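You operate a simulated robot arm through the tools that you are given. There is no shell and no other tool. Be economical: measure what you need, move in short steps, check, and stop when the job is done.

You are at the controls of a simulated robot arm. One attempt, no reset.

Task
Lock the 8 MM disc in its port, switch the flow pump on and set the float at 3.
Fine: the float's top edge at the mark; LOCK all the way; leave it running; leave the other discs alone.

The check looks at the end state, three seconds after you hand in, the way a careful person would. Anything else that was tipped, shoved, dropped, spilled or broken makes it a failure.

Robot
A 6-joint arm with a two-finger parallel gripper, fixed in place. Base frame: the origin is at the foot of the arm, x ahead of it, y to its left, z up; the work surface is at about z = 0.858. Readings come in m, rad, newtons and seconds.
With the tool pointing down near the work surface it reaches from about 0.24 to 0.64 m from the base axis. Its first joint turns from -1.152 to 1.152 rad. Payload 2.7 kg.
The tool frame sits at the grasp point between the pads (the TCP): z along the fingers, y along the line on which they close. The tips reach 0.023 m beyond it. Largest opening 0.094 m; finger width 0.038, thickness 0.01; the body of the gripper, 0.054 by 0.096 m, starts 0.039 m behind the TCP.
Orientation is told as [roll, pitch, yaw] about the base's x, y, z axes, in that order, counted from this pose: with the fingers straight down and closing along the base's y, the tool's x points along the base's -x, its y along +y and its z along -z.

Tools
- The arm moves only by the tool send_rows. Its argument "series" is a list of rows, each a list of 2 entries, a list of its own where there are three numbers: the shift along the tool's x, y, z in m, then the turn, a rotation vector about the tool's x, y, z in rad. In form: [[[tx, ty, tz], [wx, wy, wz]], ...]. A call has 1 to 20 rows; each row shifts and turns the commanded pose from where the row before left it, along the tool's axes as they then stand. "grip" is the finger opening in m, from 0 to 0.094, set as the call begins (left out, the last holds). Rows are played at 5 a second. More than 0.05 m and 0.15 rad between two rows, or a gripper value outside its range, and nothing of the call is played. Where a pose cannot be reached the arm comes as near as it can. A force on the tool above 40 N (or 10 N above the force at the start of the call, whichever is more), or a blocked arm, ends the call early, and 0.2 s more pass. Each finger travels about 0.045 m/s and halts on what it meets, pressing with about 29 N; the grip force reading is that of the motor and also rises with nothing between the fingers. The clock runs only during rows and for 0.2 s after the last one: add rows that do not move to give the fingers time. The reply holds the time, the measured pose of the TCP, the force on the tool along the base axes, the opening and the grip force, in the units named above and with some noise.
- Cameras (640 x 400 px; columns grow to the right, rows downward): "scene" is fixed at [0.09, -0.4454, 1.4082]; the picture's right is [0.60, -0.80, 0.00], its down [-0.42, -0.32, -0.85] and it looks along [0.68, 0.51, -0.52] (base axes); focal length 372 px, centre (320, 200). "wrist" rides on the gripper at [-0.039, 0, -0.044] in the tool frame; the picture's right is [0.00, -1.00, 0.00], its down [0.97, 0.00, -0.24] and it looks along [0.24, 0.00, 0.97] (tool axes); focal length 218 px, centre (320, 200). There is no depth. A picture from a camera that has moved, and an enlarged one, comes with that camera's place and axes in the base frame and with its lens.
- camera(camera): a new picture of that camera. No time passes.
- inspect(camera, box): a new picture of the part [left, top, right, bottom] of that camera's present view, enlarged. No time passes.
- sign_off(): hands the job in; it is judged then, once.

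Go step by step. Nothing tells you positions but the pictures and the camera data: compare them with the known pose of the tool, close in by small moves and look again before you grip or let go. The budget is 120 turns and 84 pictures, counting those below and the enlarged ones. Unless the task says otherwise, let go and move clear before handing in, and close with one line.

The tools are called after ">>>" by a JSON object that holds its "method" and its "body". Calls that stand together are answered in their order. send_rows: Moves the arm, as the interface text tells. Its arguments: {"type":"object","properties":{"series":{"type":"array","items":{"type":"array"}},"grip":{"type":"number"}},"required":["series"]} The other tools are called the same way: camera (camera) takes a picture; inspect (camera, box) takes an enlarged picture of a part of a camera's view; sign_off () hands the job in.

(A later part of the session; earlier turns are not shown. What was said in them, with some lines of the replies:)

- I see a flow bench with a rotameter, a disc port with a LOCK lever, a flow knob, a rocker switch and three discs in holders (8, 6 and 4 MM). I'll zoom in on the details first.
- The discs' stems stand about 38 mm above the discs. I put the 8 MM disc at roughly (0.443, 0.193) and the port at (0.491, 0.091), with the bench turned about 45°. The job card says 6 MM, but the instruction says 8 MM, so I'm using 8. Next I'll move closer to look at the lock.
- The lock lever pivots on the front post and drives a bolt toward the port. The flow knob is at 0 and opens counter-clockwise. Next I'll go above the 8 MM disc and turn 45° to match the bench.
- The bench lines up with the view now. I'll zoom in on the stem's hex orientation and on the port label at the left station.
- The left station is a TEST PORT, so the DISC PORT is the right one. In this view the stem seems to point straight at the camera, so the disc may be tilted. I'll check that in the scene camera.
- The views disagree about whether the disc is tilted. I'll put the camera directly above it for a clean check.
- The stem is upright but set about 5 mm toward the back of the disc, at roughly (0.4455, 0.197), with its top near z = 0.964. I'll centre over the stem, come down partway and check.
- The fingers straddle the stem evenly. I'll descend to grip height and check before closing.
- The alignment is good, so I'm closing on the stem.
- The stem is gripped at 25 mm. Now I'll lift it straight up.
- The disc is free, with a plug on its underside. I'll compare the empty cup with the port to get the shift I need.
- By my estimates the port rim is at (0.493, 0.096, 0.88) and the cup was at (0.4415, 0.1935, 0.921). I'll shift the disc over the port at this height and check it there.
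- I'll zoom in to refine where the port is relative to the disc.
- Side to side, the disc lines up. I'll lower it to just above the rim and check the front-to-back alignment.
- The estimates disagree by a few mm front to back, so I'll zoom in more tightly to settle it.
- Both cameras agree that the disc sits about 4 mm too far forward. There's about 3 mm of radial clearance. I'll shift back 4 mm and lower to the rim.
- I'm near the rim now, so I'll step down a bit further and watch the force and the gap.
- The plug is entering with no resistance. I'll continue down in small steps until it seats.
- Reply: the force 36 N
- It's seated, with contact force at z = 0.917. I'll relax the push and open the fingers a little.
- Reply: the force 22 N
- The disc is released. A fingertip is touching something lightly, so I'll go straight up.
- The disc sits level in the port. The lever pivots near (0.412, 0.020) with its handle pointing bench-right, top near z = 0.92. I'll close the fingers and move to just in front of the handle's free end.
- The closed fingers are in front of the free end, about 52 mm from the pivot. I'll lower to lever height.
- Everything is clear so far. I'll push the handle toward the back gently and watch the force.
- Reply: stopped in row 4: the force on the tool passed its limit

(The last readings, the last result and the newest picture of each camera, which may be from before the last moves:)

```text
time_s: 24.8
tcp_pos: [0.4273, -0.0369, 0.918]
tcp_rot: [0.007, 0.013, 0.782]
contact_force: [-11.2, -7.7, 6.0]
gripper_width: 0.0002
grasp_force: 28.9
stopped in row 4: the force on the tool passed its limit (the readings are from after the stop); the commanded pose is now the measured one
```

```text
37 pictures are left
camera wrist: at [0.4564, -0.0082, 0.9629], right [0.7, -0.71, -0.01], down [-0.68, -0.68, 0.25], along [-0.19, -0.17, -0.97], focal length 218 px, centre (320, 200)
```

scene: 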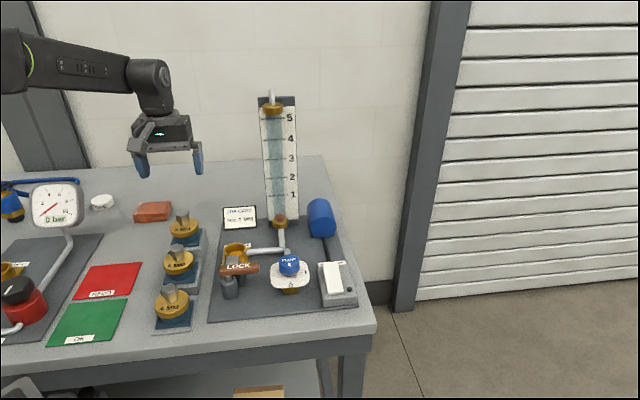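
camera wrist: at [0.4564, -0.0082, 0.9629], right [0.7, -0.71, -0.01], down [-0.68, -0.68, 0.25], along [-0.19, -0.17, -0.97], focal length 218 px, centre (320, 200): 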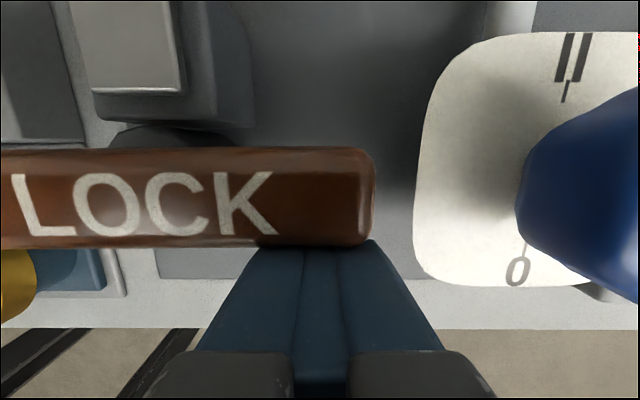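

The handle is blocked toward the back, so it must swing the other way. I'll back off, go over it, and come down behind it.

>>> {"method": "send_rows", "body": {"series": [[[0.01, 0, 0], [0, 0, 0]], [[0, 0, -0.04], [0, 0, 0]], [[0, 0, -0.02], [0, 0, 0]], [[-0.043, 0, 0], [0, 0, 0]], [[-0.041, 0, 0], [0, 0, 0]], [[0, 0, 0], [0, 0, 0]], [[0, 0, 0], [0, 0, 0]]]}}

>>> {"method": "camera", "body": {"camera": "wrist"}}

>>> {"method": "inspect", "body": {"camera": "scene", "box": [190, 220, 310, 300]}}

```text
time_s: 26.4
tcp_pos: [0.48, 0.0178, 0.9788]
tcp_rot: [0.006, 0.011, 0.785]
contact_force: [-0.4, 0.2, 0.3]
gripper_width: 0.0003
grasp_force: 28.9
```

```text
36 pictures are left
camera wrist: at [0.5097, 0.0461, 1.0228], right [0.71, -0.71, -0.01], down [-0.69, -0.68, 0.25], along [-0.18, -0.17, -0.97], focal length 218 px, centre (320, 200)
```

wrist: 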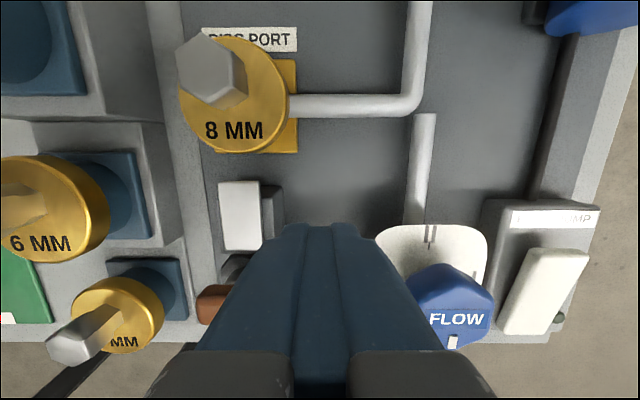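

```text
5.00 times, centred on (250, 260) of scene
camera zoom: at [0.09, -0.4454, 1.4082], right [0.6, -0.8, 0.0], down [-0.42, -0.32, -0.85], along [0.68, 0.51, -0.52], focal length 1860 px, centre (670, -100)
```

zoom: 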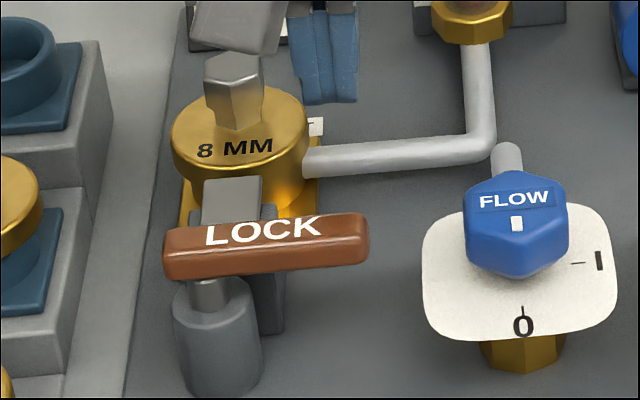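

I'm behind the handle now. I'll lower and push it gently toward the front.

>>> {"method": "send_rows", "body": {"series": [[[0, 0, 0.03], [0, 0, 0]], [[0, 0, 0.028], [0, 0, 0]], [[0.008, 0, 0], [0, 0, 0]], [[0.006, 0, 0], [0, 0, 0]], [[0.004, 0, 0], [0, 0, 0]], [[0.004, 0, 0], [0, 0, 0]], [[0.004, 0, 0], [0, 0, 0]], [[0, 0, 0], [0, 0, 0]]]}}

>>> {"method": "camera", "body": {"camera": "wrist"}}

```text
time_s: 28.2
tcp_pos: [0.4621, -0.0011, 0.9207]
tcp_rot: [0.004, 0.011, 0.784]
contact_force: [0.9, 0.0, -0.5]
gripper_width: 0.0002
grasp_force: 29.2
```

```text
34 pictures are left
camera wrist: at [0.4917, 0.0269, 0.9642], right [0.71, -0.71, -0.01], down [-0.69, -0.68, 0.25], along [-0.18, -0.17, -0.97], focal length 218 px, centre (320, 200)
```

wrist: 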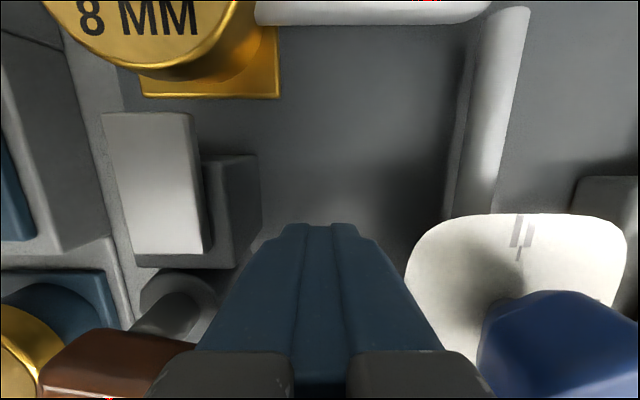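

The handle is giving way toward the front. I'll keep following its arc.

>>> {"method": "send_rows", "body": {"series": [[[0.008, -0.0015, 0], [0, 0, 0]], [[0.008, -0.0015, 0], [0, 0, 0]], [[0.007, 0.001, 0], [0, 0, 0]], [[0.0075, 0.002, 0], [0, 0, 0]], [[0.0075, 0.002, 0], [0, 0, 0]], [[0.0075, 0.0025, 0], [0, 0, 0]], [[0, 0, 0], [0, 0, 0]]]}}

>>> {"method": "camera", "body": {"camera": "wrist"}}

>>> {"method": "inspect", "body": {"camera": "scene", "box": [190, 220, 310, 300]}}

```text
time_s: 29.8
tcp_pos: [0.4257, -0.0317, 0.9219]
tcp_rot: [0.006, 0.012, 0.784]
contact_force: [-0.4, -0.6, -0.1]
gripper_width: 0.0003
grasp_force: 29.2
```

```text
33 pictures are left
camera wrist: at [0.4554, -0.0027, 0.9653], right [0.71, -0.71, -0.01], down [-0.69, -0.68, 0.25], along [-0.18, -0.17, -0.97], focal length 218 px, centre (320, 200)
```

wrist: 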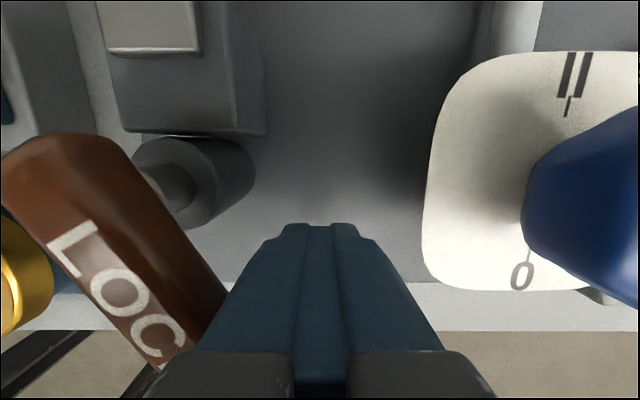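

```text
5.00 times, centred on (250, 260) of scene
camera zoom: at [0.09, -0.4454, 1.4082], right [0.6, -0.8, 0.0], down [-0.42, -0.32, -0.85], along [0.68, 0.51, -0.52], focal length 1860 px, centre (670, -100)
```

zoom: 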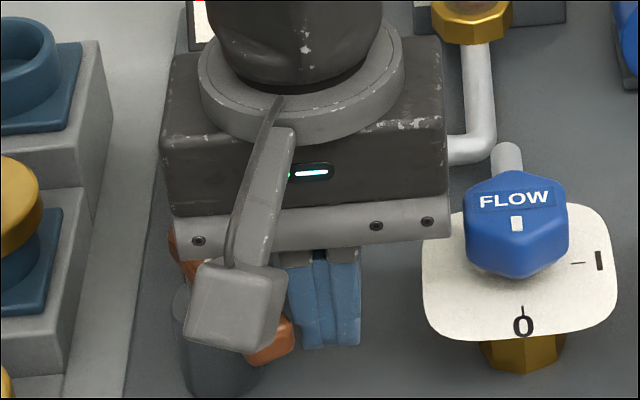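

The bolt is sliding toward the disc as the lever turns. I'll keep pushing until it stops.

>>> {"method": "send_rows", "body": {"series": [[[0.005, 0.0045, 0], [0, 0, 0]], [[0.005, 0.0045, 0], [0, 0, 0]], [[0.004, 0.005, 0], [0, 0, 0]], [[0.004, 0.006, 0], [0, 0, 0]], [[0.002, 0.005, 0], [0, 0, 0]], [[0, 0.003, 0], [0, 0, 0]], [[0, 0, 0], [0, 0, 0]]]}}

>>> {"method": "camera", "body": {"camera": "wrist"}}

```text
time_s: 31.4
tcp_pos: [0.3947, -0.026, 0.9212]
tcp_rot: [0.001, 0.009, 0.781]
contact_force: [17.3, -21.4, -12.1]
gripper_width: 0.0004
grasp_force: 29.4
```

```text
31 pictures are left
camera wrist: at [0.4236, 0.0029, 0.9653], right [0.7, -0.71, 0.0], down [-0.69, -0.68, 0.25], along [-0.18, -0.17, -0.97], focal length 218 px, centre (320, 200)
```

wrist: 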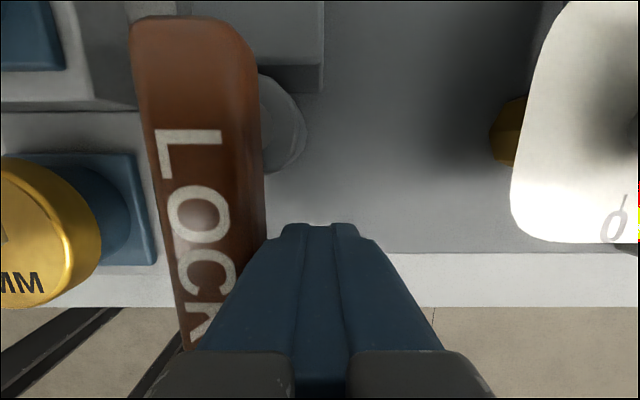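

The handle now points straight to the front and resists with about 27 N, so it's at its stop. I'll nudge it once more, then back away and inspect.

>>> {"method": "send_rows", "body": {"series": [[[0, 0.002, 0], [0, 0, 0]], [[0, 0, 0], [0, 0, 0]]]}}

>>> {"method": "send_rows", "body": {"series": [[[0, -0.015, 0], [0, 0, 0]], [[0, 0, -0.04], [0, 0, 0]], [[0, 0, -0.04], [0, 0, 0]], [[-0.03, -0.03, -0.02], [0, 0, 0]], [[-0.03, -0.035, 0], [0, 0, 0]], [[-0.03, -0.035, 0], [0, 0, 0]], [[0, 0, 0], [0, 0, 0]], [[0, 0, 0], [0, 0, 0]]]}}

>>> {"method": "inspect", "body": {"camera": "scene", "box": [190, 220, 310, 300]}}

>>> {"method": "camera", "body": {"camera": "wrist"}}

```text
time_s: 31.8
tcp_pos: [0.3943, -0.026, 0.9228]
tcp_rot: [-0.001, 0.006, 0.781]
contact_force: [7.0, -8.6, -4.5]
gripper_width: 0.0004
grasp_force: 28.8
stopped in row 1: the force on the tool passed its limit (the readings are from after the stop); the commanded pose is now the measured one
```

```text
time_s: 33.5
tcp_pos: [0.538, -0.04, 1.0189]
tcp_rot: [0.002, 0.009, 0.782]
contact_force: [-0.3, 0.6, 0.7]
gripper_width: 0.0
grasp_force: 29.0
```

```text
5.00 times, centred on (250, 260) of scene
camera zoom: at [0.09, -0.4454, 1.4082], right [0.6, -0.8, 0.0], down [-0.42, -0.32, -0.85], along [0.68, 0.51, -0.52], focal length 1860 px, centre (670, -100)
```

zoom: 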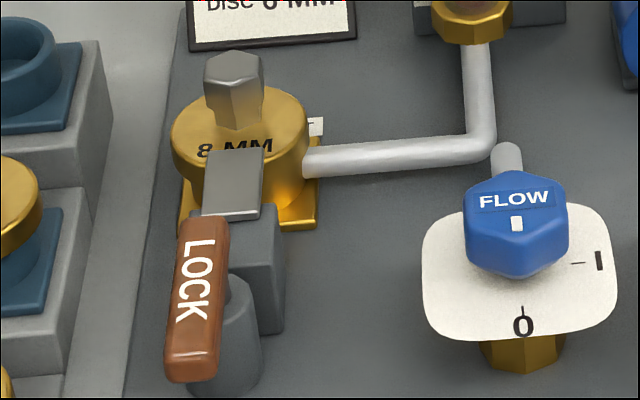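

```text
29 pictures are left
camera wrist: at [0.568, -0.0108, 1.0643], right [0.7, -0.71, 0.0], down [-0.69, -0.68, 0.25], along [-0.18, -0.17, -0.97], focal length 218 px, centre (320, 200)
```

wrist: 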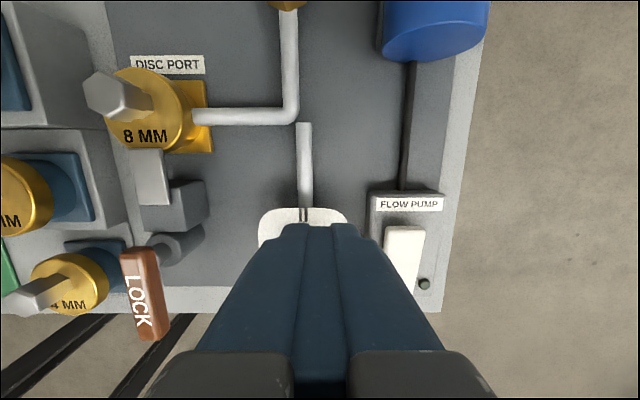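

The bolt now covers the disc flange and the lever is at its stop, so the disc is locked. Next is the pump rocker, which I'll look at closely.

>>> {"method": "inspect", "body": {"camera": "scene", "box": [310, 250, 366, 314]}}

>>> {"method": "inspect", "body": {"camera": "wrist", "box": [350, 170, 460, 310]}}

```text
6.25 times, centred on (338, 282) of scene
camera zoom: at [0.09, -0.4454, 1.4082], right [0.6, -0.8, 0.0], down [-0.42, -0.32, -0.85], along [0.68, 0.51, -0.52], focal length 2324 px, centre (208, -312)
```

zoom: 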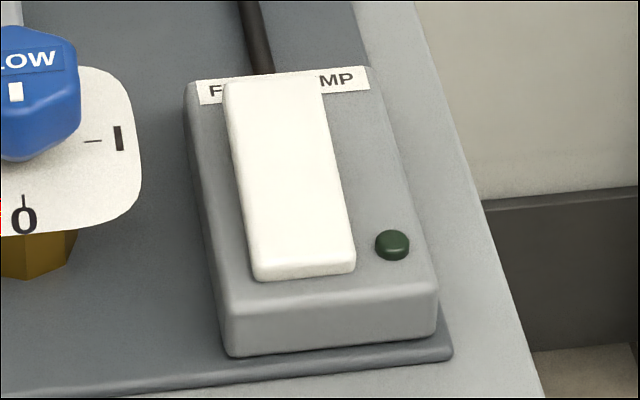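

```text
2.86 times, centred on (405, 240) of wrist
camera zoom: at [0.568, -0.0108, 1.0643], right [0.7, -0.71, 0.0], down [-0.69, -0.68, 0.25], along [-0.18, -0.17, -0.97], focal length 624 px, centre (77, 86)
```

zoom: 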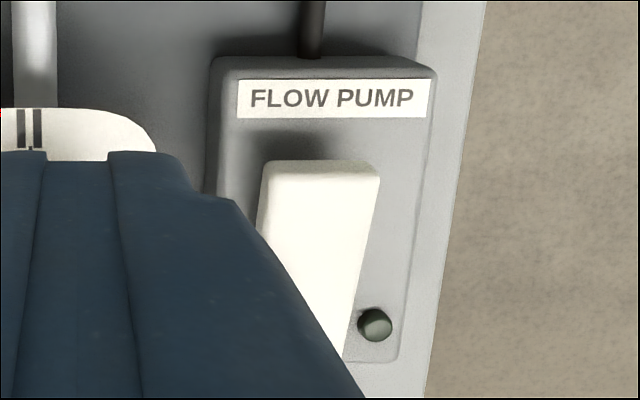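

The rocker's back end is raised, near (0.569, -0.111, 0.893), so that's the end to press. I'll move above it.

>>> {"method": "send_rows", "body": {"series": [[[0.0135, -0.036, 0], [0, 0, 0]], [[0.0134, -0.0361, 0], [0, 0, 0]], [[0, 0, 0.04], [0, 0, 0]], [[0, 0, 0.03], [0, 0, 0]], [[0, 0, 0], [0, 0, 0]], [[0, 0, 0], [0, 0, 0]]]}}

>>> {"method": "inspect", "body": {"camera": "scene", "box": [290, 220, 390, 314]}}

>>> {"method": "camera", "body": {"camera": "wrist"}}

```text
time_s: 35.0
tcp_pos: [0.5705, -0.1124, 0.9498]
tcp_rot: [-0.001, 0.01, 0.781]
contact_force: [0.1, 0.2, -0.1]
gripper_width: 0.0001
grasp_force: 28.5
```

```text
4.26 times, centred on (340, 267) of scene
camera zoom: at [0.09, -0.4454, 1.4082], right [0.6, -0.8, 0.0], down [-0.42, -0.32, -0.85], along [0.68, 0.51, -0.52], focal length 1583 px, centre (235, -85)
```

zoom: 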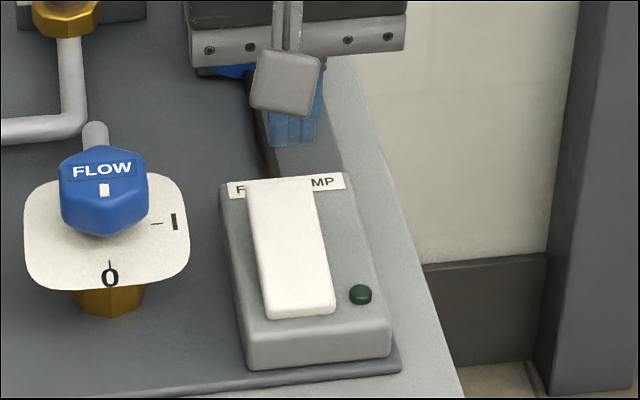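

```text
25 pictures are left
camera wrist: at [0.6001, -0.0843, 0.9949], right [0.7, -0.71, 0.0], down [-0.69, -0.68, 0.25], along [-0.18, -0.17, -0.97], focal length 218 px, centre (320, 200)
```

wrist: 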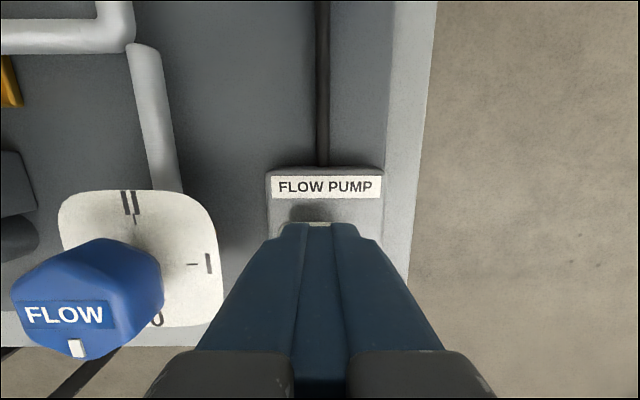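

I'm lined up over the raised end. I'll press down in small steps.

>>> {"method": "send_rows", "body": {"series": [[[0, 0, 0.025], [0, 0, 0]], [[0, 0, 0.006], [0, 0, 0]], [[0, 0, 0.003], [0, 0, 0]], [[0, 0, 0.003], [0, 0, 0]], [[0, 0, 0.003], [0, 0, 0]], [[0, 0, 0.002], [0, 0, 0]], [[0, 0, 0], [0, 0, 0]]]}}

>>> {"method": "inspect", "body": {"camera": "scene", "box": [300, 230, 390, 314]}}

```text
time_s: 36.4
tcp_pos: [0.5718, -0.1129, 0.9154]
tcp_rot: [-0.007, 0.002, 0.782]
contact_force: [-0.8, 0.0, 2.9]
gripper_width: 0.0002
grasp_force: 29.2
stopped in row 7: the force on the tool passed its limit (the readings are from after the stop); the commanded pose is now the measured one
```

```text
4.76 times, centred on (345, 272) of scene
camera zoom: at [0.0899, -0.4454, 1.4082], right [0.6, -0.8, 0.0], down [-0.42, -0.32, -0.85], along [0.68, 0.51, -0.52], focal length 1771 px, centre (201, -143)
```

zoom: 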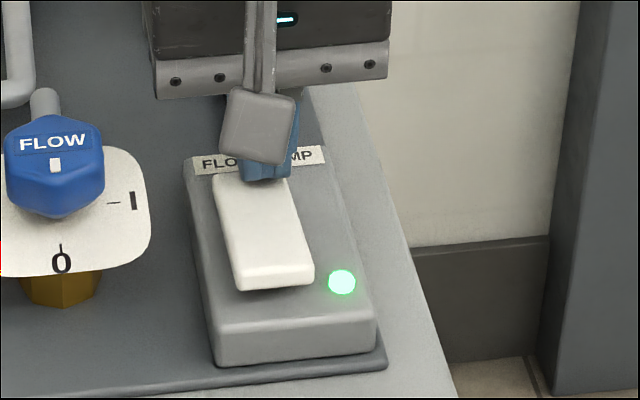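

The green lamp is on, so the pump is running. I'll lift off and move above the FLOW knob, which I put on an axis near (0.5005, -0.063), with the fingers part-open.

>>> {"method": "send_rows", "body": {"grip": 0.07, "series": [[[0, 0, -0.04], [0, 0, 0]], [[0, 0, -0.05], [0, 0, 0]], [[0.0075, 0.0428, 0], [0, 0, 0]], [[0.0076, 0.0429, 0], [0, 0, 0]], [[0, 0, 0], [0, 0, 0]], [[0, 0, 0], [0, 0, 0]]]}}

>>> {"method": "camera", "body": {"camera": "wrist"}}

>>> {"method": "camera", "body": {"camera": "scene"}}

```text
time_s: 37.8
tcp_pos: [0.4994, -0.0638, 1.0051]
tcp_rot: [-0.008, 0.002, 0.783]
contact_force: [-1.2, 1.0, 0.2]
gripper_width: 0.0698
grasp_force: 0.0
```

```text
23 pictures are left
camera wrist: at [0.528, -0.0367, 1.0489], right [0.7, -0.71, 0.01], down [-0.69, -0.68, 0.24], along [-0.17, -0.18, -0.97], focal length 218 px, centre (320, 200)
```

wrist: 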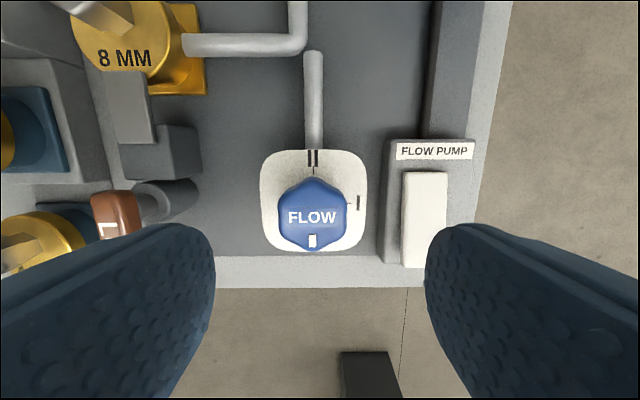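

```text
22 pictures are left
```

scene: 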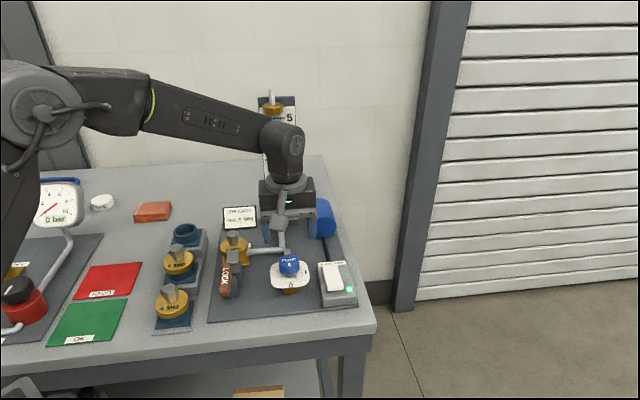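

The knob is about 4 mm left of the tool axis. I'll correct that, descend and grip its flats.

>>> {"method": "send_rows", "body": {"series": [[[0, 0.004, 0.04], [0, 0, 0]], [[0, 0, 0.037], [0, 0, 0]], [[0, 0, 0], [0, 0, 0]], [[0, 0, 0], [0, 0, 0]]]}}

>>> {"method": "inspect", "body": {"camera": "scene", "box": [250, 225, 350, 305]}}

```text
time_s: 38.8
tcp_pos: [0.4951, -0.0591, 0.9278]
tcp_rot: [-0.007, 0.005, 0.782]
contact_force: [0.4, -0.7, 0.0]
gripper_width: 0.07
grasp_force: 0.0
```

```text
5.00 times, centred on (300, 265) of scene
camera zoom: at [0.09, -0.4454, 1.4082], right [0.6, -0.8, 0.0], down [-0.42, -0.32, -0.85], along [0.68, 0.51, -0.52], focal length 1860 px, centre (420, -125)
```

zoom: 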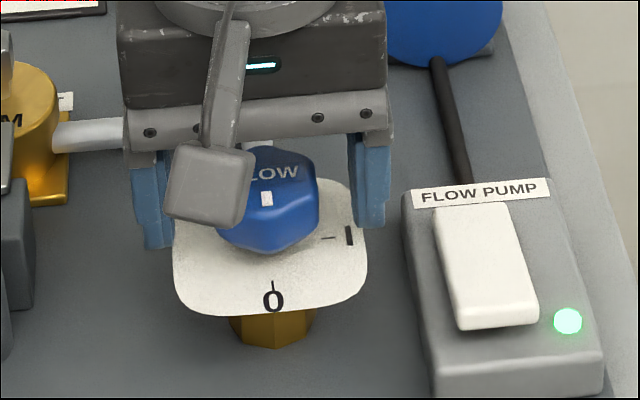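

It's well centred. I'll close on the knob.

>>> {"method": "send_rows", "body": {"grip": 0, "series": [[[0, 0, 0], [0, 0, 0]], [[0, 0, 0], [0, 0, 0]], [[0, 0, 0], [0, 0, 0]], [[0, 0, 0], [0, 0, 0]]]}}

>>> {"method": "send_rows", "body": {"series": [[[0, 0, 0], [0, 0, -0.13]], [[0, 0, 0], [0, 0, -0.13]], [[0, 0, 0], [0, 0, -0.13]], [[0, 0, 0], [0, 0, -0.13]], [[0, 0, 0], [0, 0, -0.13]], [[0, 0, 0], [0, 0, -0.13]], [[0, 0, 0], [0, 0, 0]], [[0, 0, 0], [0, 0, 0]]]}}

>>> {"method": "inspect", "body": {"camera": "scene", "box": [230, 80, 370, 305]}}

```text
time_s: 39.8
tcp_pos: [0.4971, -0.0622, 0.9286]
tcp_rot: [-0.008, 0.003, 0.782]
contact_force: [10.5, -8.6, -6.0]
gripper_width: 0.0415
grasp_force: 44.9
```

```text
time_s: 41.6
tcp_pos: [0.4958, -0.0599, 0.9275]
tcp_rot: [0.008, 0.007, 1.562]
contact_force: [-30.8, -2.3, 20.7]
gripper_width: 0.0414
grasp_force: 45.3
```

```text
1.78 times, centred on (300, 192) of scene
camera zoom: at [0.0888, -0.4454, 1.4082], right [0.6, -0.8, 0.0], down [-0.42, -0.32, -0.85], along [0.68, 0.51, -0.52], focal length 661 px, centre (356, 213)
```

zoom: 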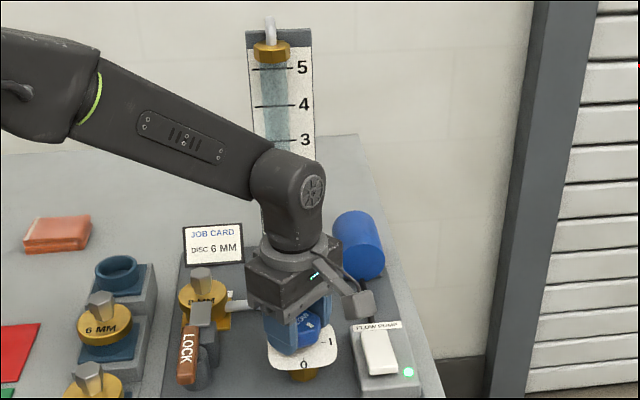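

Mark 3 is just visible above the arm, and the float is still below it at about 45° of turn. I'll relieve the side force slightly and turn a little more.

>>> {"method": "send_rows", "body": {"series": [[[0, 0.002, 0], [0, 0, 0]], [[0, 0, 0], [0, 0, -0.13]], [[0, 0, 0], [0, 0, -0.13]], [[0, 0, 0], [0, 0, 0]], [[0, 0, 0], [0, 0, 0]], [[0, 0, 0], [0, 0, 0]], [[0, 0, 0], [0, 0, 0]], [[0, 0, 0], [0, 0, 0]], [[0, 0, 0], [0, 0, 0]]]}}

>>> {"method": "inspect", "body": {"camera": "scene", "box": [230, 80, 370, 305]}}

```text
time_s: 43.6
tcp_pos: [0.4939, -0.0614, 0.9271]
tcp_rot: [0.006, 0.007, 1.823]
contact_force: [-23.4, -1.8, 10.7]
gripper_width: 0.0414
grasp_force: 45.1
```

```text
1.78 times, centred on (300, 192) of scene
camera zoom: at [0.0892, -0.4454, 1.4082], right [0.6, -0.8, 0.0], down [-0.42, -0.32, -0.85], along [0.68, 0.51, -0.52], focal length 661 px, centre (356, 213)
```

zoom: 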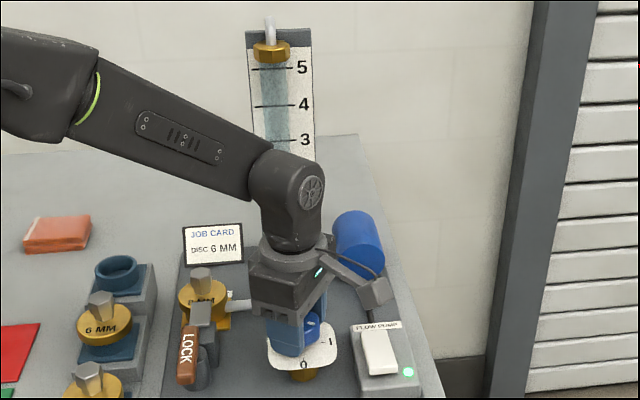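

The float is still below 3 at about 60°. I'll release and step aside to read it.

>>> {"method": "send_rows", "body": {"grip": 0.07, "series": [[[0, 0, 0], [0, 0, 0]], [[0, 0, 0], [0, 0, 0]], [[0, 0, -0.04], [0, 0, 0]], [[0, 0, -0.045], [0, 0, 0]], [[-0.045, 0, 0], [0, 0, 0]], [[-0.045, 0, 0], [0, 0, 0]], [[-0.045, 0, 0], [0, 0, 0]], [[0, 0, 0], [0, 0, 0]], [[0, 0, 0], [0, 0, 0]]]}}

>>> {"method": "inspect", "body": {"camera": "scene", "box": [230, 80, 370, 305]}}

```text
time_s: 45.6
tcp_pos: [0.4621, 0.0715, 1.0104]
tcp_rot: [0.001, 0.005, 1.822]
contact_force: [-0.5, 0.1, -0.4]
gripper_width: 0.0701
grasp_force: 0.0
```

```text
1.78 times, centred on (300, 192) of scene
camera zoom: at [0.09, -0.4454, 1.4082], right [0.6, -0.8, 0.0], down [-0.42, -0.32, -0.85], along [0.68, 0.51, -0.52], focal length 661 px, centre (356, 213)
```

zoom: 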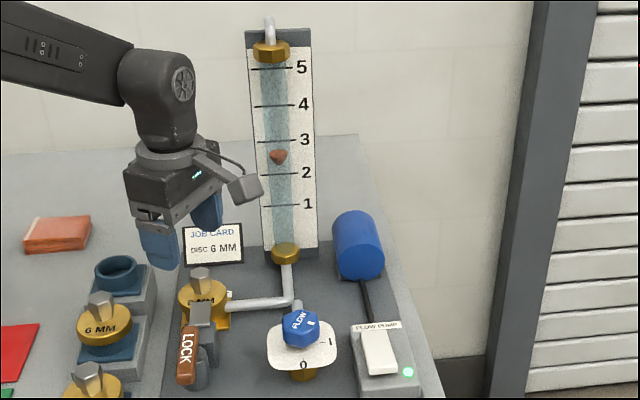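

The float's top edge is at about 2.7. I'll zoom in to read it precisely and check the knob pointer.

>>> {"method": "inspect", "body": {"camera": "scene", "box": [268, 150, 300, 182]}}

>>> {"method": "inspect", "body": {"camera": "scene", "box": [262, 245, 318, 300]}}

```text
12.50 times, centred on (284, 166) of scene
camera zoom: at [0.09, -0.4454, 1.4082], right [0.6, -0.8, 0.0], down [-0.42, -0.32, -0.85], along [0.68, 0.51, -0.52], focal length 4649 px, centre (770, 625)
```

zoom: 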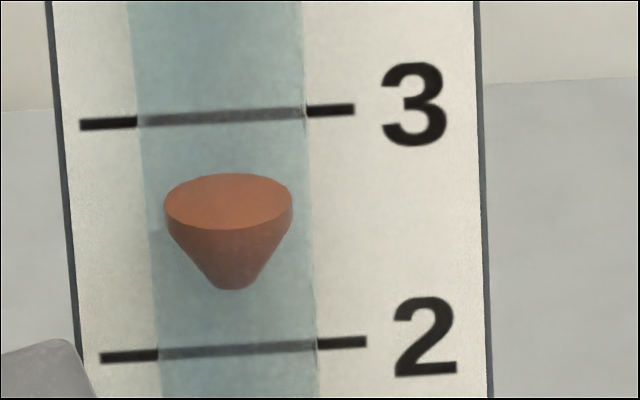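

```text
7.27 times, centred on (290, 272) of scene
camera zoom: at [0.09, -0.4454, 1.4082], right [0.6, -0.8, 0.0], down [-0.42, -0.32, -0.85], along [0.68, 0.51, -0.52], focal length 2705 px, centre (538, -327)
```

zoom: 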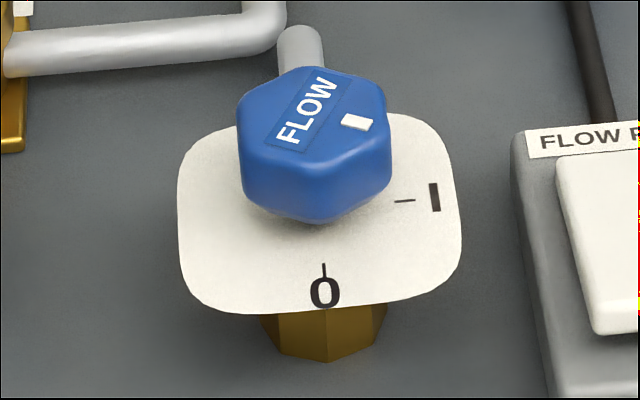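

By eye the float reads about 2.65–2.9, but the scene camera looks down on it, so there's parallax. I'll bring the wrist camera level with mark 3 for a true reading. First I'll move to open space and unwind the yaw.

>>> {"method": "send_rows", "body": {"series": [[[0.0373, 0.0309, 0], [0, 0, 0]], [[0.0373, 0.0309, 0], [0, 0, 0]], [[0.0373, 0.0309, 0], [0, 0, 0]], [[0, 0, 0], [0, 0, 0.14]], [[0, 0, 0], [0, 0, 0.14]], [[0, 0, 0], [0, 0, 0.14]], [[0, 0, 0], [0, 0, 0.14]], [[0, 0, 0], [0, 0, 0.14]], [[0, 0, 0], [0, 0, 0.14]], [[0, 0, 0], [0, 0, 0.14]], [[0, 0, 0], [0, 0, 0.14]], [[0, 0, 0], [0, 0, 0.14]], [[0, 0, 0], [0, 0, 0.14]], [[0, 0, 0], [0, 0, 0.14]], [[0, 0, 0], [0, 0, 0.14]], [[0, 0, 0], [0, 0, 0.14]], [[0, 0, 0], [0, 0, 0]]]}}

>>> {"method": "send_rows", "body": {"series": [[[0, 0, 0], [0, -0.1444, 0]], [[0, 0, 0], [0, -0.1444, 0]], [[0, 0, 0], [0, -0.1444, 0]], [[0, 0, 0], [0, -0.1444, 0]], [[0, 0, 0], [0, -0.1444, 0]], [[0, 0, 0], [0, -0.1444, 0]], [[0, 0, 0], [0, -0.1444, 0]], [[0, 0, 0], [0, -0.1444, 0]], [[0, 0, 0], [0, -0.1444, 0]], [[0, 0, 0], [0, 0, 0]], [[0, 0, 0], [0, 0, 0]]]}}

>>> {"method": "camera", "body": {"camera": "wrist"}}

```text
time_s: 49.2
tcp_pos: [0.4006, -0.0608, 1.0113]
tcp_rot: [-0.007, -0.001, 0.0]
contact_force: [-0.2, -0.7, 0.5]
gripper_width: 0.0702
grasp_force: 0.1
```

```text
time_s: 51.6
tcp_pos: [0.4019, -0.0596, 1.0117]
tcp_rot: [-0.028, -1.302, 0.03]
contact_force: [0.1, -0.6, 0.5]
gripper_width: 0.07
grasp_force: 0.1
out of reach, approached as far as the arm can: row 6
```

```text
15 pictures are left
camera wrist: at [0.3725, -0.0595, 1.0622], right [0.0, -1.0, 0.01], down [-0.49, -0.01, -0.87], along [0.87, 0.0, -0.49], focal length 218 px, centre (320, 200)
```

wrist: 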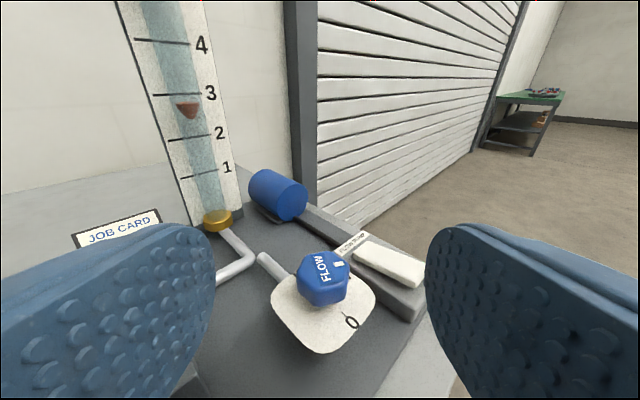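

Excellent view, nearly level with mark 3. I'll zoom in on it.

>>> {"method": "inspect", "body": {"camera": "wrist", "box": [150, 75, 230, 145]}}

```text
5.71 times, centred on (190, 110) of wrist
camera zoom: at [0.3725, -0.0595, 1.0622], right [0.0, -1.0, 0.01], down [-0.49, -0.01, -0.87], along [0.87, 0.0, -0.49], focal length 1247 px, centre (1063, 714)
```

zoom: 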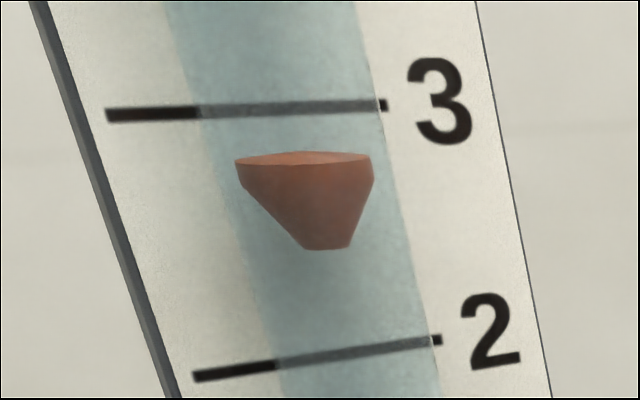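

Viewed nearly level, the float's top is at about 2.86, and that implies a parallax offset of about 0.21 units in the scene view. It needs roughly 3° more. I'll straighten the tool and go back above the knob.

>>> {"method": "send_rows", "body": {"series": [[[0, 0, 0], [0, 0.1444, 0]], [[0, 0, 0], [0, 0.1444, 0]], [[0, 0, 0], [0, 0.1444, 0]], [[0, 0, 0], [0, 0.1444, 0]], [[0, 0, 0], [0, 0.1444, 0]], [[0, 0, 0], [0, 0.1444, 0]], [[0, 0, 0], [0, 0.1444, 0]], [[0, 0, 0], [0, 0.1444, 0]], [[0, 0, 0], [0, 0.1444, 0]], [[0, 0, 0], [0, 0, -0.131]], [[0, 0, 0], [0, 0, -0.131]], [[0, 0, 0], [0, 0, -0.131]], [[0, 0, 0], [0, 0, -0.131]], [[0, 0, 0], [0, 0, -0.131]], [[0, 0, 0], [0, 0, -0.131]], [[0, 0, 0], [0, 0, 0]], [[0, 0, 0], [0, 0, 0]]]}}

```text
time_s: 55.2
tcp_pos: [0.4004, -0.0606, 1.0129]
tcp_rot: [-0.006, 0.007, 0.789]
contact_force: [-0.3, -0.2, 0.9]
gripper_width: 0.0699
grasp_force: 0.1
out of reach, approached as far as the arm can: row 5
```

The tool is upright again. I'll move over the knob and descend with the fingers straddling it.

>>> {"method": "send_rows", "body": {"series": [[[-0.0317, -0.0334, 0], [0, 0, 0]], [[-0.0317, -0.0334, 0], [0, 0, 0]], [[0, 0, 0], [0, 0, 0]], [[0, 0, 0.035], [0, 0, 0]], [[0, 0, 0.03], [0, 0, 0]], [[0, 0, 0.02], [0, 0, 0]], [[0, 0, 0], [0, 0, 0]], [[0, 0, 0], [0, 0, 0]]]}}

>>> {"method": "inspect", "body": {"camera": "scene", "box": [250, 225, 350, 305]}}

```text
time_s: 57.0
tcp_pos: [0.4935, -0.0628, 0.9254]
tcp_rot: [-0.004, 0.007, 0.79]
contact_force: [-0.4, 0.8, -0.2]
gripper_width: 0.0698
grasp_force: 0.0
```

```text
5.00 times, centred on (300, 265) of scene
camera zoom: at [0.09, -0.4454, 1.4082], right [0.6, -0.8, 0.0], down [-0.42, -0.32, -0.85], along [0.68, 0.51, -0.52], focal length 1860 px, centre (420, -125)
```

zoom: 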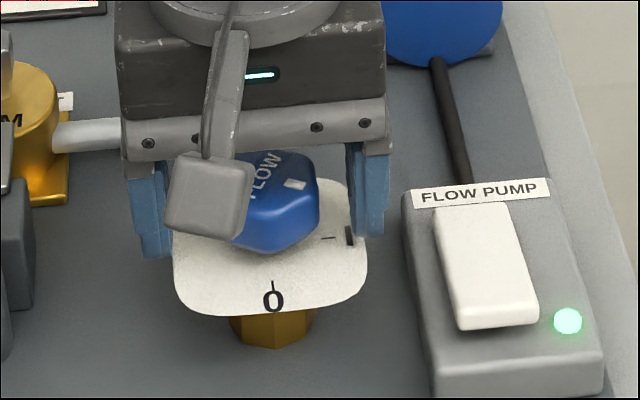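

>>> {"method": "send_rows", "body": {"grip": 0, "series": [[[0, 0, 0], [0, 0, 0]], [[0, 0, 0], [0, 0, 0]], [[0, 0, 0], [0, 0, 0]], [[0, 0, 0], [0, 0, 0]], [[0, 0, 0], [0, 0, -0.02]], [[0, 0, 0], [0, 0, -0.02]], [[0, 0, 0], [0, 0, 0]], [[0, 0, 0], [0, 0, 0]]]}}

>>> {"method": "send_rows", "body": {"grip": 0.07, "series": [[[0, 0, 0], [0, 0, 0]], [[0, 0, 0], [0, 0, 0]], [[0, 0, -0.035], [0, 0, 0]], [[0, 0, -0.045], [0, 0, 0]], [[0, 0.047, 0], [0, 0, 0]], [[0, 0.047, 0], [0, 0, 0]], [[0, 0.047, 0], [0, 0, 0]], [[0, 0, 0], [0, 0, 0]], [[0, 0, 0], [0, 0, 0]], [[0, 0, 0], [0, 0, 0]], [[0, 0, 0], [0, 0, 0]]]}}

>>> {"method": "inspect", "body": {"camera": "scene", "box": [268, 150, 300, 182]}}

```text
time_s: 58.5
tcp_pos: [0.4938, -0.0638, 0.9268]
tcp_rot: [-0.014, 0.003, 0.83]
contact_force: [6.8, -3.4, -6.6]
gripper_width: 0.0408
grasp_force: 44.9
stopped in row 7: the force on the tool passed its limit (the readings are from after the stop); the commanded pose is now the measured one
```

```text
time_s: 60.9
tcp_pos: [0.3916, 0.0349, 1.0044]
tcp_rot: [-0.008, 0.003, 0.831]
contact_force: [-0.4, -0.3, 0.3]
gripper_width: 0.0702
grasp_force: 0.1
```

```text
12.50 times, centred on (284, 166) of scene
camera zoom: at [0.09, -0.4454, 1.4082], right [0.6, -0.8, 0.0], down [-0.42, -0.32, -0.85], along [0.68, 0.51, -0.52], focal length 4649 px, centre (770, 625)
```

zoom: 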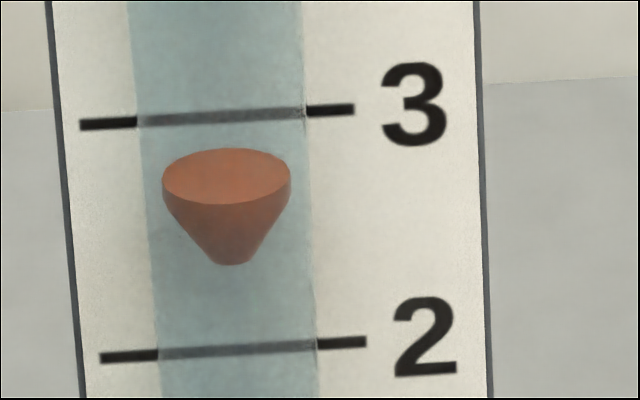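

The float rose to about 2.96. One more small turn of roughly 0.02 rad should do it, so I'll retrace my path and regrip at the same angle.

>>> {"method": "send_rows", "body": {"series": [[[0, -0.047, 0], [0, 0, 0]], [[0, -0.047, 0], [0, 0, 0]], [[0, -0.047, 0], [0, 0, 0]], [[0, 0, 0], [0, 0, 0]], [[0, 0, 0.04], [0, 0, 0]], [[0, 0, 0.04], [0, 0, 0]], [[0, 0, 0], [0, 0, 0]], [[0, 0, 0], [0, 0, 0]]]}}

>>> {"method": "send_rows", "body": {"grip": 0.03, "series": [[[0, 0, 0], [0, 0, 0]], [[0, 0, 0], [0, 0, 0]], [[0, 0, 0], [0, 0, 0]], [[0, 0, 0], [0, 0, 0]], [[0, 0, 0], [0, 0, -0.01]], [[0, 0, 0], [0, 0, -0.01]], [[0, 0, 0], [0, 0, 0]]]}}

>>> {"method": "send_rows", "body": {"grip": 0.07, "series": [[[0, 0, 0], [0, 0, 0]], [[0, 0, 0], [0, 0, 0]], [[0, 0, -0.035], [0, 0, 0]], [[0, 0, -0.045], [0, 0, 0]], [[0, 0.047, 0], [0, 0, 0]], [[0, 0.047, 0], [0, 0, 0]], [[0, 0.047, 0], [0, 0, 0]], [[0, 0, 0], [0, 0, 0]], [[0, 0, 0], [0, 0, 0]], [[0, 0, 0], [0, 0, 0]], [[0, 0, 0], [0, 0, 0]]]}}

>>> {"method": "inspect", "body": {"camera": "scene", "box": [268, 150, 300, 182]}}

```text
time_s: 62.7
tcp_pos: [0.4936, -0.0645, 0.9262]
tcp_rot: [-0.011, 0.003, 0.83]
contact_force: [0.0, 0.3, 0.5]
gripper_width: 0.07
grasp_force: 0.0
```

```text
time_s: 64.3
tcp_pos: [0.4931, -0.0645, 0.9264]
tcp_rot: [-0.012, 0.001, 0.849]
contact_force: [-1.7, -6.6, 5.9]
gripper_width: 0.0413
grasp_force: 44.7
```

```text
time_s: 66.7
tcp_pos: [0.3867, 0.0297, 1.0035]
tcp_rot: [-0.01, 0.001, 0.85]
contact_force: [-0.3, -0.5, 0.3]
gripper_width: 0.07
grasp_force: 0.1
```

```text
12.50 times, centred on (284, 166) of scene
camera zoom: at [0.09, -0.4454, 1.4082], right [0.6, -0.8, 0.0], down [-0.42, -0.32, -0.85], along [0.68, 0.51, -0.52], focal length 4649 px, centre (770, 625)
```

zoom: 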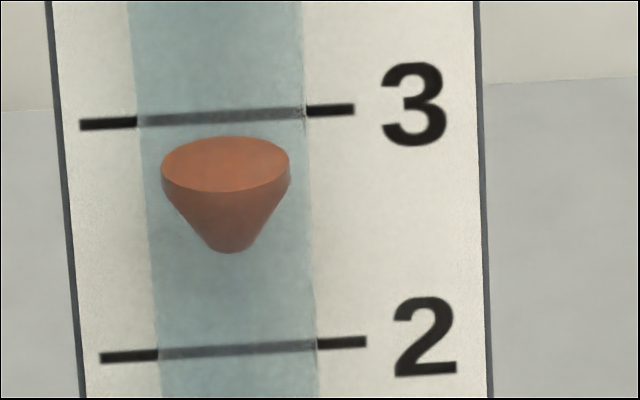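

That brings the float to about 3.0 by the calibrated scene view. I'll confirm with the level wrist view.

>>> {"method": "send_rows", "body": {"series": [[[0.0293, -0.0346, 0.003], [0, 0, 0]], [[0.0293, -0.0346, 0.003], [0, 0, 0]], [[0, 0, 0], [0, 0, 0.1417]], [[0, 0, 0], [0, 0, 0.1417]], [[0, 0, 0], [0, 0, 0.1417]], [[0, 0, 0], [0, 0, 0.1417]], [[0, 0, 0], [0, 0, 0.1417]], [[0, 0, 0], [0, 0, 0.1417]], [[0, 0, 0], [0, -0.1444, 0]], [[0, 0, 0], [0, -0.1444, 0]], [[0, 0, 0], [0, -0.1444, 0]], [[0, 0, 0], [0, -0.1444, 0]], [[0, 0, 0], [0, -0.1444, 0]], [[0, 0, 0], [0, -0.1444, 0]], [[0, 0, 0], [0, -0.1444, 0]], [[0, 0, 0], [0, -0.1444, 0]], [[0, 0, 0], [0, -0.1444, 0]], [[0, 0, 0], [0, 0, 0]], [[0, 0, 0], [0, 0, 0]]]}}

>>> {"method": "inspect", "body": {"camera": "wrist", "box": [150, 55, 230, 125]}}

```text
time_s: 70.7
tcp_pos: [0.4029, -0.0591, 1.0006]
tcp_rot: [-0.034, -1.305, 0.03]
contact_force: [0.2, 0.5, 0.5]
gripper_width: 0.0701
grasp_force: 0.0
```

```text
5.71 times, centred on (190, 90) of wrist
camera zoom: at [0.3723, -0.0576, 1.0495], right [0.0, -1.0, 0.01], down [-0.49, -0.01, -0.87], along [0.87, -0.01, -0.49], focal length 1247 px, centre (1063, 829)
```

zoom: 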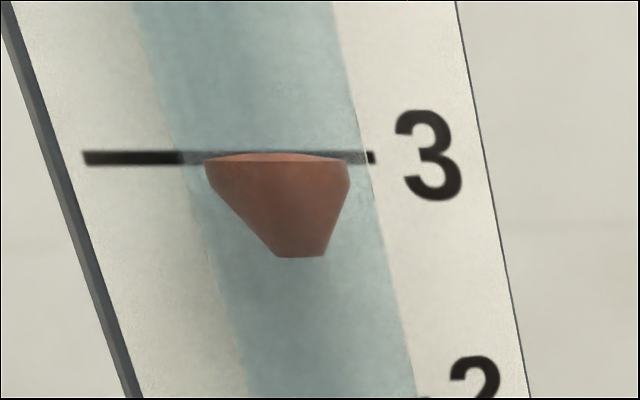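

The float's top edge sits right on the 3 line. I'll straighten the arm, move clear and do a last overall check.

>>> {"method": "send_rows", "body": {"series": [[[0, 0, 0], [0, 0.1444, 0]], [[0, 0, 0], [0, 0.1444, 0]], [[0, 0, 0], [0, 0.1444, 0]], [[0, 0, 0], [0, 0.1444, 0]], [[0, 0, 0], [0, 0.1444, 0]], [[0, 0, 0], [0, 0.1444, 0]], [[0, 0, 0], [0, 0.1444, 0]], [[0, 0, 0], [0, 0.1444, 0]], [[0, 0, 0], [0, 0.1444, 0]], [[0, 0, -0.05], [0, 0, 0]], [[0, 0, -0.05], [0, 0, 0]], [[0, 0, -0.05], [0, 0, 0]], [[0.03, 0.02, 0], [0, 0, 0]], [[0.03, 0.02, 0], [0, 0, 0]], [[0, 0, 0], [0, 0, 0]]]}}

>>> {"method": "camera", "body": {"camera": "scene"}}

>>> {"method": "inspect", "body": {"camera": "scene", "box": [210, 140, 370, 310]}}

```text
time_s: 73.9
tcp_pos: [0.3388, -0.0174, 1.1509]
tcp_rot: [-0.01, -0.007, -0.002]
contact_force: [0.0, 0.1, -0.6]
gripper_width: 0.07
grasp_force: 0.1
out of reach, approached as far as the arm can: row 5
```

```text
9 pictures are left
```

scene: 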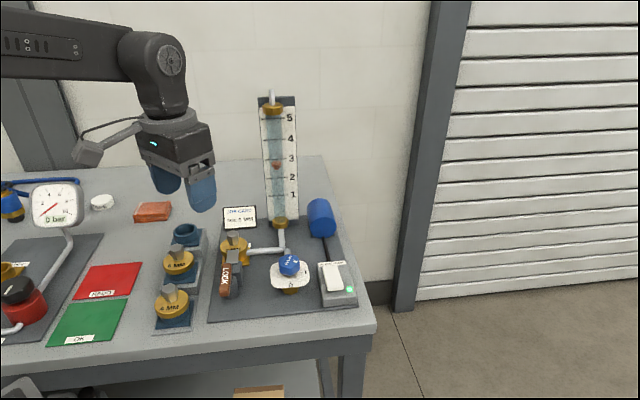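

```text
2.35 times, centred on (290, 225) of scene
camera zoom: at [0.0899, -0.4454, 1.4082], right [0.6, -0.8, 0.0], down [-0.42, -0.32, -0.85], along [0.68, 0.51, -0.52], focal length 875 px, centre (391, 141)
```

zoom: 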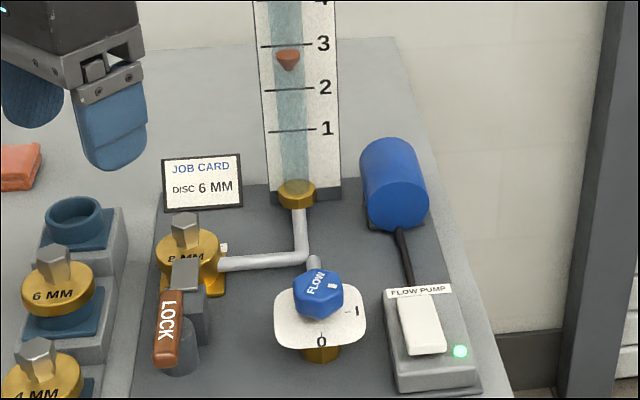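

The disc is locked, the pump lamp is green, the float is at 3, the other discs haven't been touched and the arm is clear. I'm handing in.

>>> {"method": "sign_off", "body": {}}

```text
The job is handed in.
```

The 8 MM disc is locked fully in the disc port, and the flow pump is on with the float's top edge at 3; the bench job card says 6 MM, but I used the 8 MM disc as you asked.
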